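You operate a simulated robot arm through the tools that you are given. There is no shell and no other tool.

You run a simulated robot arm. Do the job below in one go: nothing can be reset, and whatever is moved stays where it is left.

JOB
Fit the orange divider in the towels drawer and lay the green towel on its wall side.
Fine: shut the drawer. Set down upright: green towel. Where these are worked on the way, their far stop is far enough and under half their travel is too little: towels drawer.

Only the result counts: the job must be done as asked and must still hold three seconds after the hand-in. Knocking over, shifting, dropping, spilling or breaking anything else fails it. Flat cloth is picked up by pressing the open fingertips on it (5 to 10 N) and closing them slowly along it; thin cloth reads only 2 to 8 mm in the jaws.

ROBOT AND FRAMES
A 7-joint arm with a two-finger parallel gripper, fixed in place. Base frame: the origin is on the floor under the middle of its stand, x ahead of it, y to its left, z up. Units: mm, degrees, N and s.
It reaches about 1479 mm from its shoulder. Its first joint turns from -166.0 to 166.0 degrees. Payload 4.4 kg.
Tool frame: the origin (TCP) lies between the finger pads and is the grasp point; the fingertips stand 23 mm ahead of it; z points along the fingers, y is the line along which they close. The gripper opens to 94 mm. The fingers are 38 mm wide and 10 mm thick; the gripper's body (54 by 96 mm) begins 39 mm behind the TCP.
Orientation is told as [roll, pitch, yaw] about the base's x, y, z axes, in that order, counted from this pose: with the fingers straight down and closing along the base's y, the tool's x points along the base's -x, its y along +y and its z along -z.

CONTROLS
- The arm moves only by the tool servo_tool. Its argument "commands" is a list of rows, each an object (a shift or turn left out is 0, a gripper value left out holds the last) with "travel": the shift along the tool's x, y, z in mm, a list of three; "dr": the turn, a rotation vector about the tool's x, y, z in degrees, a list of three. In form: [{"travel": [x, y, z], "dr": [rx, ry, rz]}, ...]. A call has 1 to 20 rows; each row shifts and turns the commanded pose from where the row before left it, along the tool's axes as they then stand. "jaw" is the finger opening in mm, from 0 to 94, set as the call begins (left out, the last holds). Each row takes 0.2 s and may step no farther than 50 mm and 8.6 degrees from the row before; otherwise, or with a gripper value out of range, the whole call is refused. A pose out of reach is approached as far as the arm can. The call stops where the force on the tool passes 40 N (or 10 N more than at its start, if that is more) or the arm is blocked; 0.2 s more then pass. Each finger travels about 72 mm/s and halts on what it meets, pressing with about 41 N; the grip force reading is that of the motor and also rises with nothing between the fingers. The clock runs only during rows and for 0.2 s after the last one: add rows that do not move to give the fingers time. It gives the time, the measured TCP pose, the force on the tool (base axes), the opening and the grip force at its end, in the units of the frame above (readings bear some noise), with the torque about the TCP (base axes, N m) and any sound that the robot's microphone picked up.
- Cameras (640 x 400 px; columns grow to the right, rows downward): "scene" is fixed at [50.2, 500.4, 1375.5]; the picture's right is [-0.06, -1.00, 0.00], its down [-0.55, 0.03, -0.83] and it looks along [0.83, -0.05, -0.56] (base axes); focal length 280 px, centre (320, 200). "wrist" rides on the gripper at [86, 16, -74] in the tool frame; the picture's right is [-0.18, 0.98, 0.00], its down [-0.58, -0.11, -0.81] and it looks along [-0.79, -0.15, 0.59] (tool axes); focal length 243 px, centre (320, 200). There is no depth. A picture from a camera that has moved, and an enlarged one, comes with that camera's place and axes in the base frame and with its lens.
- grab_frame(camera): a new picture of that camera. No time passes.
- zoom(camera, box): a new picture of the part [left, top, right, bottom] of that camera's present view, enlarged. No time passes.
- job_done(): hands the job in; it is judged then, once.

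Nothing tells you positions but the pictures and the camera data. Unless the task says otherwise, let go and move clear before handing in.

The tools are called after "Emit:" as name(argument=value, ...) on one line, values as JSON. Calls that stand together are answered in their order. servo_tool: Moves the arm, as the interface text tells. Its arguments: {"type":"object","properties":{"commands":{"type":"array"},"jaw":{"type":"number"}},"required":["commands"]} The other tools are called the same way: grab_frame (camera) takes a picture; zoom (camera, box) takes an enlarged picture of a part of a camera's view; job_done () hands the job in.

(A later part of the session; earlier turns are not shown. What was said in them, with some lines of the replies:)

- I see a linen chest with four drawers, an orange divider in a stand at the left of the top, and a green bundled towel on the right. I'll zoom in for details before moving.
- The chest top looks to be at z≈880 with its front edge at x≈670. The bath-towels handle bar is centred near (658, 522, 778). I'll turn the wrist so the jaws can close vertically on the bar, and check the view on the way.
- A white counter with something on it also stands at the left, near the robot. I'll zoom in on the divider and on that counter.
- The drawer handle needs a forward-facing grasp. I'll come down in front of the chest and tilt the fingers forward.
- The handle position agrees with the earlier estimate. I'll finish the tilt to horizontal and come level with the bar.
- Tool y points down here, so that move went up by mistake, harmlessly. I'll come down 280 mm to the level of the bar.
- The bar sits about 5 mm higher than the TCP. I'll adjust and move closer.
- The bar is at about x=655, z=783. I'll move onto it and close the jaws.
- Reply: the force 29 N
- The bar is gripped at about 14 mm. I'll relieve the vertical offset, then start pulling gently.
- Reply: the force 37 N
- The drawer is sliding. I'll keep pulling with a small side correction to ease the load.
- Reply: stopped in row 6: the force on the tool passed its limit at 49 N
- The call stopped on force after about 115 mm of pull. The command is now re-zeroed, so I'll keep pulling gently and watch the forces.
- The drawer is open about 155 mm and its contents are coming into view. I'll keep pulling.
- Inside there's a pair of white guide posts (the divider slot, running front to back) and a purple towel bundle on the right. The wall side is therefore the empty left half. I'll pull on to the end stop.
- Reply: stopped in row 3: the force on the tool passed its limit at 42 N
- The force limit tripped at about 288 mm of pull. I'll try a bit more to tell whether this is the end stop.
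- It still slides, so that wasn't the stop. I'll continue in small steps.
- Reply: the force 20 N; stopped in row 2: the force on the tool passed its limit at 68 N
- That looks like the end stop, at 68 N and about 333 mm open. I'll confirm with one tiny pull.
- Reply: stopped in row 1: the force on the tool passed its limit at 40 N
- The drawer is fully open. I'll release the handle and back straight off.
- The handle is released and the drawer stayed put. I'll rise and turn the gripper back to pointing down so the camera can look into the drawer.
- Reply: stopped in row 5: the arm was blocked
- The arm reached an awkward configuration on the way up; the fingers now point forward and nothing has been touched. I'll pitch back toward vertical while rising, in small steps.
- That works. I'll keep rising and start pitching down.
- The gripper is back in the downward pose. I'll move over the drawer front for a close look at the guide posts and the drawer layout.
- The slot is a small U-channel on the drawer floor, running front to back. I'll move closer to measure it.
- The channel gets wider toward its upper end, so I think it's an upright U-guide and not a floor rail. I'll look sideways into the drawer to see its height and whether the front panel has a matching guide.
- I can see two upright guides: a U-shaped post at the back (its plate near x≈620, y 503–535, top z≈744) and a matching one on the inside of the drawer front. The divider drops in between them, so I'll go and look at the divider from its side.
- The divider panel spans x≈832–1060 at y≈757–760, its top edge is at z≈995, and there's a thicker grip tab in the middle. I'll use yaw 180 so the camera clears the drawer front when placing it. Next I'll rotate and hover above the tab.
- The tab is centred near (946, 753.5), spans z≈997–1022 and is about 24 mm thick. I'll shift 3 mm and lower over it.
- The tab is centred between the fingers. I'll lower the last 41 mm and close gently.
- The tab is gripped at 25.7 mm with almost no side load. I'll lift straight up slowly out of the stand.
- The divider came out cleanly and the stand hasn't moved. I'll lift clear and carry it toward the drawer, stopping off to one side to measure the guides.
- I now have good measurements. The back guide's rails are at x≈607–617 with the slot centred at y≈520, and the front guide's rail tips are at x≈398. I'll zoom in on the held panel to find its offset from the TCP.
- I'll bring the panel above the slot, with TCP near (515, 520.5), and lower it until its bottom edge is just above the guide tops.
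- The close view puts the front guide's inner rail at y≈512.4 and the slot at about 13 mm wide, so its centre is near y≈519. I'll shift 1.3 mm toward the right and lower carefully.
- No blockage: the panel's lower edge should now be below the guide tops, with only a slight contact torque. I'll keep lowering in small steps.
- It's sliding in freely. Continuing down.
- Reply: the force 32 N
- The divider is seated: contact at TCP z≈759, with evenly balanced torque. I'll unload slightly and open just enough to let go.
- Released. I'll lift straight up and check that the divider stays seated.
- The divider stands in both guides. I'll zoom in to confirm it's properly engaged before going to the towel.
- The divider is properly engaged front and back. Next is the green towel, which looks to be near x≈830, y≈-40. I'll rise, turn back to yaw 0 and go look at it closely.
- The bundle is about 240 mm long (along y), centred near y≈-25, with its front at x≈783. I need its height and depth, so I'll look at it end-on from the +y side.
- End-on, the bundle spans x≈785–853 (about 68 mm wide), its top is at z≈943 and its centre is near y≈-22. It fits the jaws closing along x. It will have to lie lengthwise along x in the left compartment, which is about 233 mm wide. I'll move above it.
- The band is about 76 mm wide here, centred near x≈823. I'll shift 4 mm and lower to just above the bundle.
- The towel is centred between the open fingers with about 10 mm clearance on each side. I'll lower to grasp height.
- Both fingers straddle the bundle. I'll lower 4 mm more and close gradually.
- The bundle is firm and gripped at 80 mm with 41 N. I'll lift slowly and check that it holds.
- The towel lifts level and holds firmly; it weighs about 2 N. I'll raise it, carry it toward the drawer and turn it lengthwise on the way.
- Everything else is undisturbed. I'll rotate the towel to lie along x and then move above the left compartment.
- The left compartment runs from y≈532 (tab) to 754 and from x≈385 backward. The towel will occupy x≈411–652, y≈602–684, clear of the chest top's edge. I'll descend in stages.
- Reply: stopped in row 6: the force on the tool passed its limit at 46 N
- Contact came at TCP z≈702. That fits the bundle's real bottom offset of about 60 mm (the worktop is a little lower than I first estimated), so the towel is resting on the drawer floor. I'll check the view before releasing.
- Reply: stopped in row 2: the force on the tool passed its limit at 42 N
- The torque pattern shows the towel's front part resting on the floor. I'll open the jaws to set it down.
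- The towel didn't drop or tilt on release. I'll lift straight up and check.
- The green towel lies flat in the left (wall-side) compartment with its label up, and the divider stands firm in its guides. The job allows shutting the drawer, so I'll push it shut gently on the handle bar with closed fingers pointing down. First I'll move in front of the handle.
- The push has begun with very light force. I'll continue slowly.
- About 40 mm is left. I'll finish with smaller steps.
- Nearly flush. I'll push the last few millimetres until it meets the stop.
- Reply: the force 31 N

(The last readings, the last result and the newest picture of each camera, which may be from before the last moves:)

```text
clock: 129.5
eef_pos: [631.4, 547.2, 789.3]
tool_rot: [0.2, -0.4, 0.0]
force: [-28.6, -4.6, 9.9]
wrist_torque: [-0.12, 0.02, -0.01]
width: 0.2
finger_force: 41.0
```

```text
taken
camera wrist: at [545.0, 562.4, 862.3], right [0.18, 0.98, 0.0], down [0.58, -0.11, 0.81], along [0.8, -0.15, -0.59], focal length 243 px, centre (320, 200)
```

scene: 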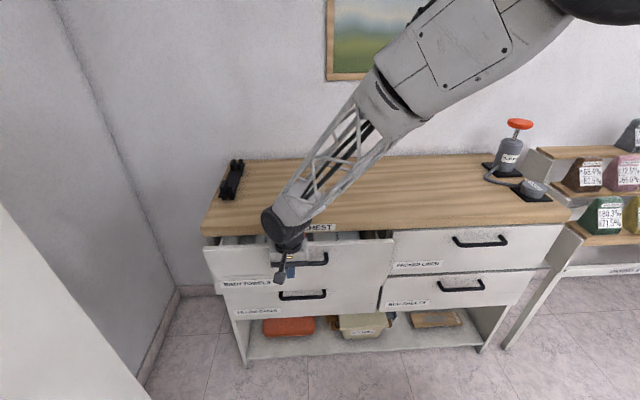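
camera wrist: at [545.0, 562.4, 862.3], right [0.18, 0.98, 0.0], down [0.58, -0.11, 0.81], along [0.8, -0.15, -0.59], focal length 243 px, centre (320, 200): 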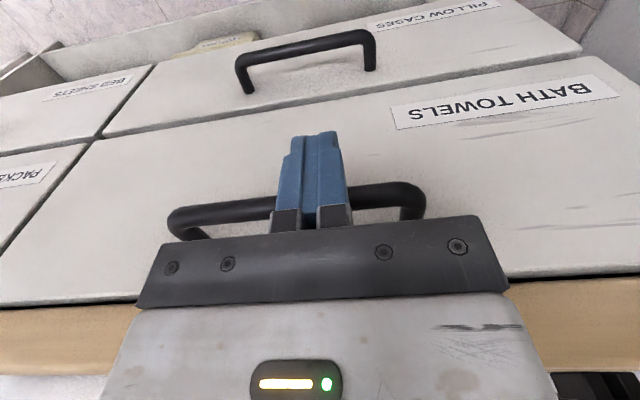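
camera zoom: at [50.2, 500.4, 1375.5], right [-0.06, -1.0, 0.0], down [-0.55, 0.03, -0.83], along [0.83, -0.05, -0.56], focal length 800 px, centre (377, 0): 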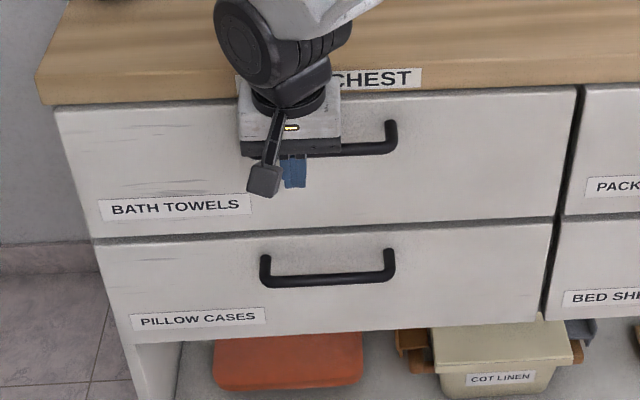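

The drawer is against its closed stop, and its label is back where it was at the start. I'll back away and move clear.

Emit:
servo_tool(commands=[{"travel": [3, 0, 0]}, {"travel": [15, 0, 0]}, {"travel": [30, 0, 0]}, {"travel": [30, 0, 0]}, {"travel": [0, 0, -40]}, {"travel": [0, 0, -45]}, {"travel": [0, 0, -45]}, {"travel": [0, 0, -45]}, {"travel": [0, 0, -45]}, {"travel": [0, 0, -45]}, {"travel": [0, 0, -45]}, {}])

Emit:
grab_frame(camera="scene")

Emit:
zoom(camera="scene", box=[190, 210, 390, 335])

Emit:
grab_frame(camera="wrist")

```text
clock: 132.1
eef_pos: [550.4, 545.4, 1099.8]
tool_rot: [0.1, -0.3, -0.1]
force: [0.8, -0.8, -0.8]
wrist_torque: [-0.02, 0.01, 0.0]
width: 0.0
finger_force: 41.6
```

```text
taken
```

scene: 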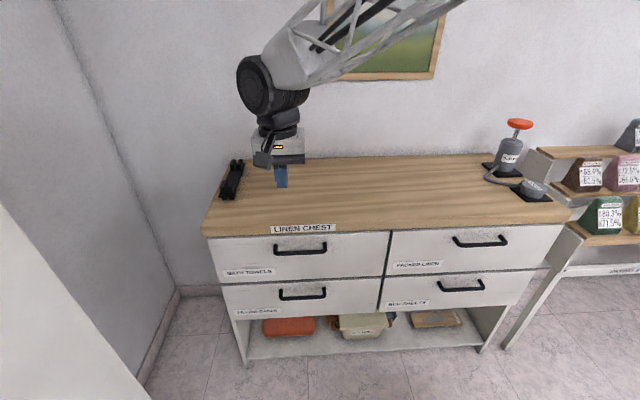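

```text
3.20 times, centred on (290, 272) of scene
camera zoom: at [50.2, 500.4, 1375.5], right [-0.06, -1.0, 0.0], down [-0.55, 0.03, -0.83], along [0.83, -0.05, -0.56], focal length 896 px, centre (416, -32)
```

zoom: 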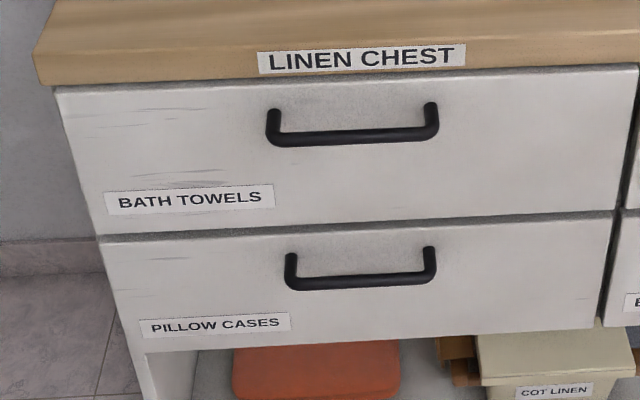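

```text
taken
camera wrist: at [463.9, 561.0, 1172.7], right [0.19, 0.98, 0.0], down [0.58, -0.11, 0.81], along [0.8, -0.15, -0.59], focal length 243 px, centre (320, 200)
```

wrist: 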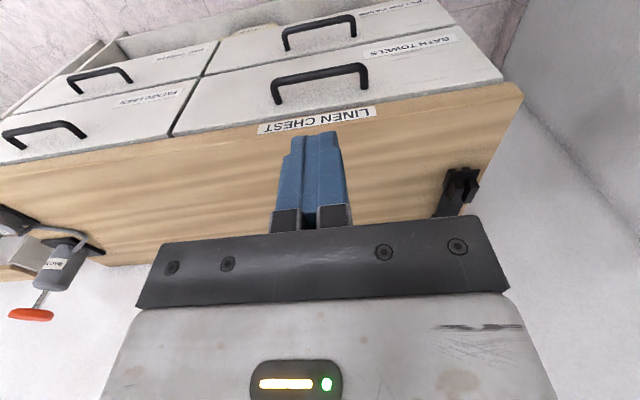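

The drawer front looks exactly as it did at the start, fully shut. I'll check the pump area and stand once more and relax the jaws.

Emit:
servo_tool(commands=[{}, {}, {}, {}, {}], jaw=60)

Emit:
zoom(camera="scene", box=[370, 110, 570, 235])

Emit:
zoom(camera="scene", box=[190, 120, 290, 220])

```text
clock: 133.3
eef_pos: [550.2, 544.5, 1098.5]
tool_rot: [0.1, -0.3, -0.2]
force: [-0.1, 0.1, 0.5]
wrist_torque: [0.01, -0.02, 0.02]
width: 60.1
finger_force: 0.1
```

```text
3.20 times, centred on (470, 172) of scene
camera zoom: at [50.2, 500.4, 1375.5], right [-0.06, -1.0, 0.0], down [-0.55, 0.03, -0.83], along [0.83, -0.05, -0.56], focal length 896 px, centre (-160, 288)
```

zoom: 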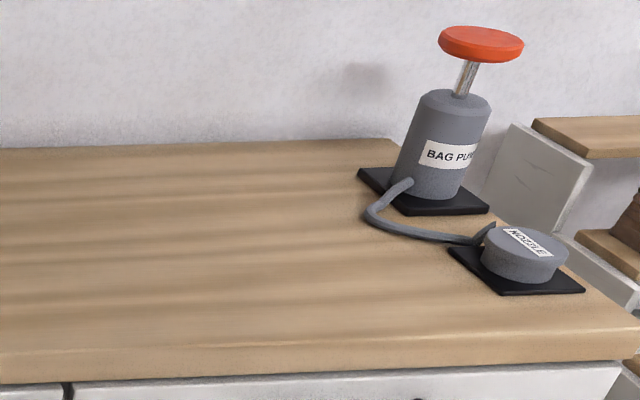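

```text
4.00 times, centred on (240, 170) of scene
camera zoom: at [50.2, 500.4, 1375.5], right [-0.06, -1.0, 0.0], down [-0.55, 0.03, -0.83], along [0.83, -0.05, -0.56], focal length 1120 px, centre (640, 320)
```

zoom: 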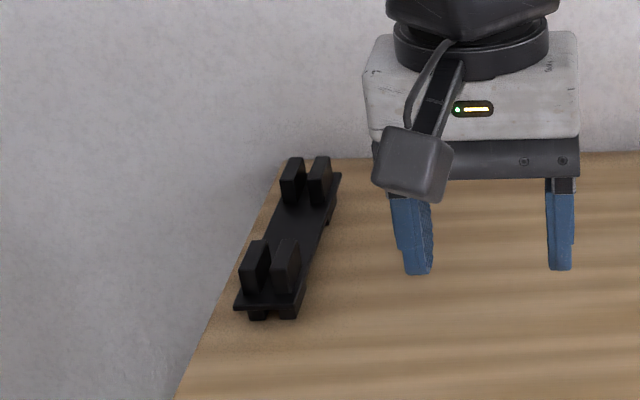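

The pump, nozzle, stand and the other drawers are where they were. The divider is fitted, the green towel lies upright on the wall side and the drawer is shut. The gripper is empty and clear, so I'm handing the job in.

Emit:
job_done()

```text
The job is handed in.
```

I handed the job in with the orange divider fitted in the bath-towels drawer and the green towel lying upright, label up, on its wall side. The drawer is shut. The hand-in gave no verdict, so I don't know yet whether it passed.

- **Drawer:** I pulled it out about 333 mm, to its far stop. Afterwards I pushed it closed slowly by the handle until it met the closed stop. In the camera view its front looks the same as at the start.
- **Divider:** It slid down between the front and back guides and rests on the drawer floor. I checked that both ends sat in their guides before going for the towel.
- **Towel:** I took "wall side" to mean the left half of the drawer, which was empty. The towel is laid front to back there and stayed level when I let go.
- **Shutting the drawer:** I read "Fine: shut the drawer" as allowed but not required, and shut it. The last look I had inside was before closing.

In the final pictures the divider stand, pump, nozzle and other drawers are where they were. The gripper is empty and clear of the chest.
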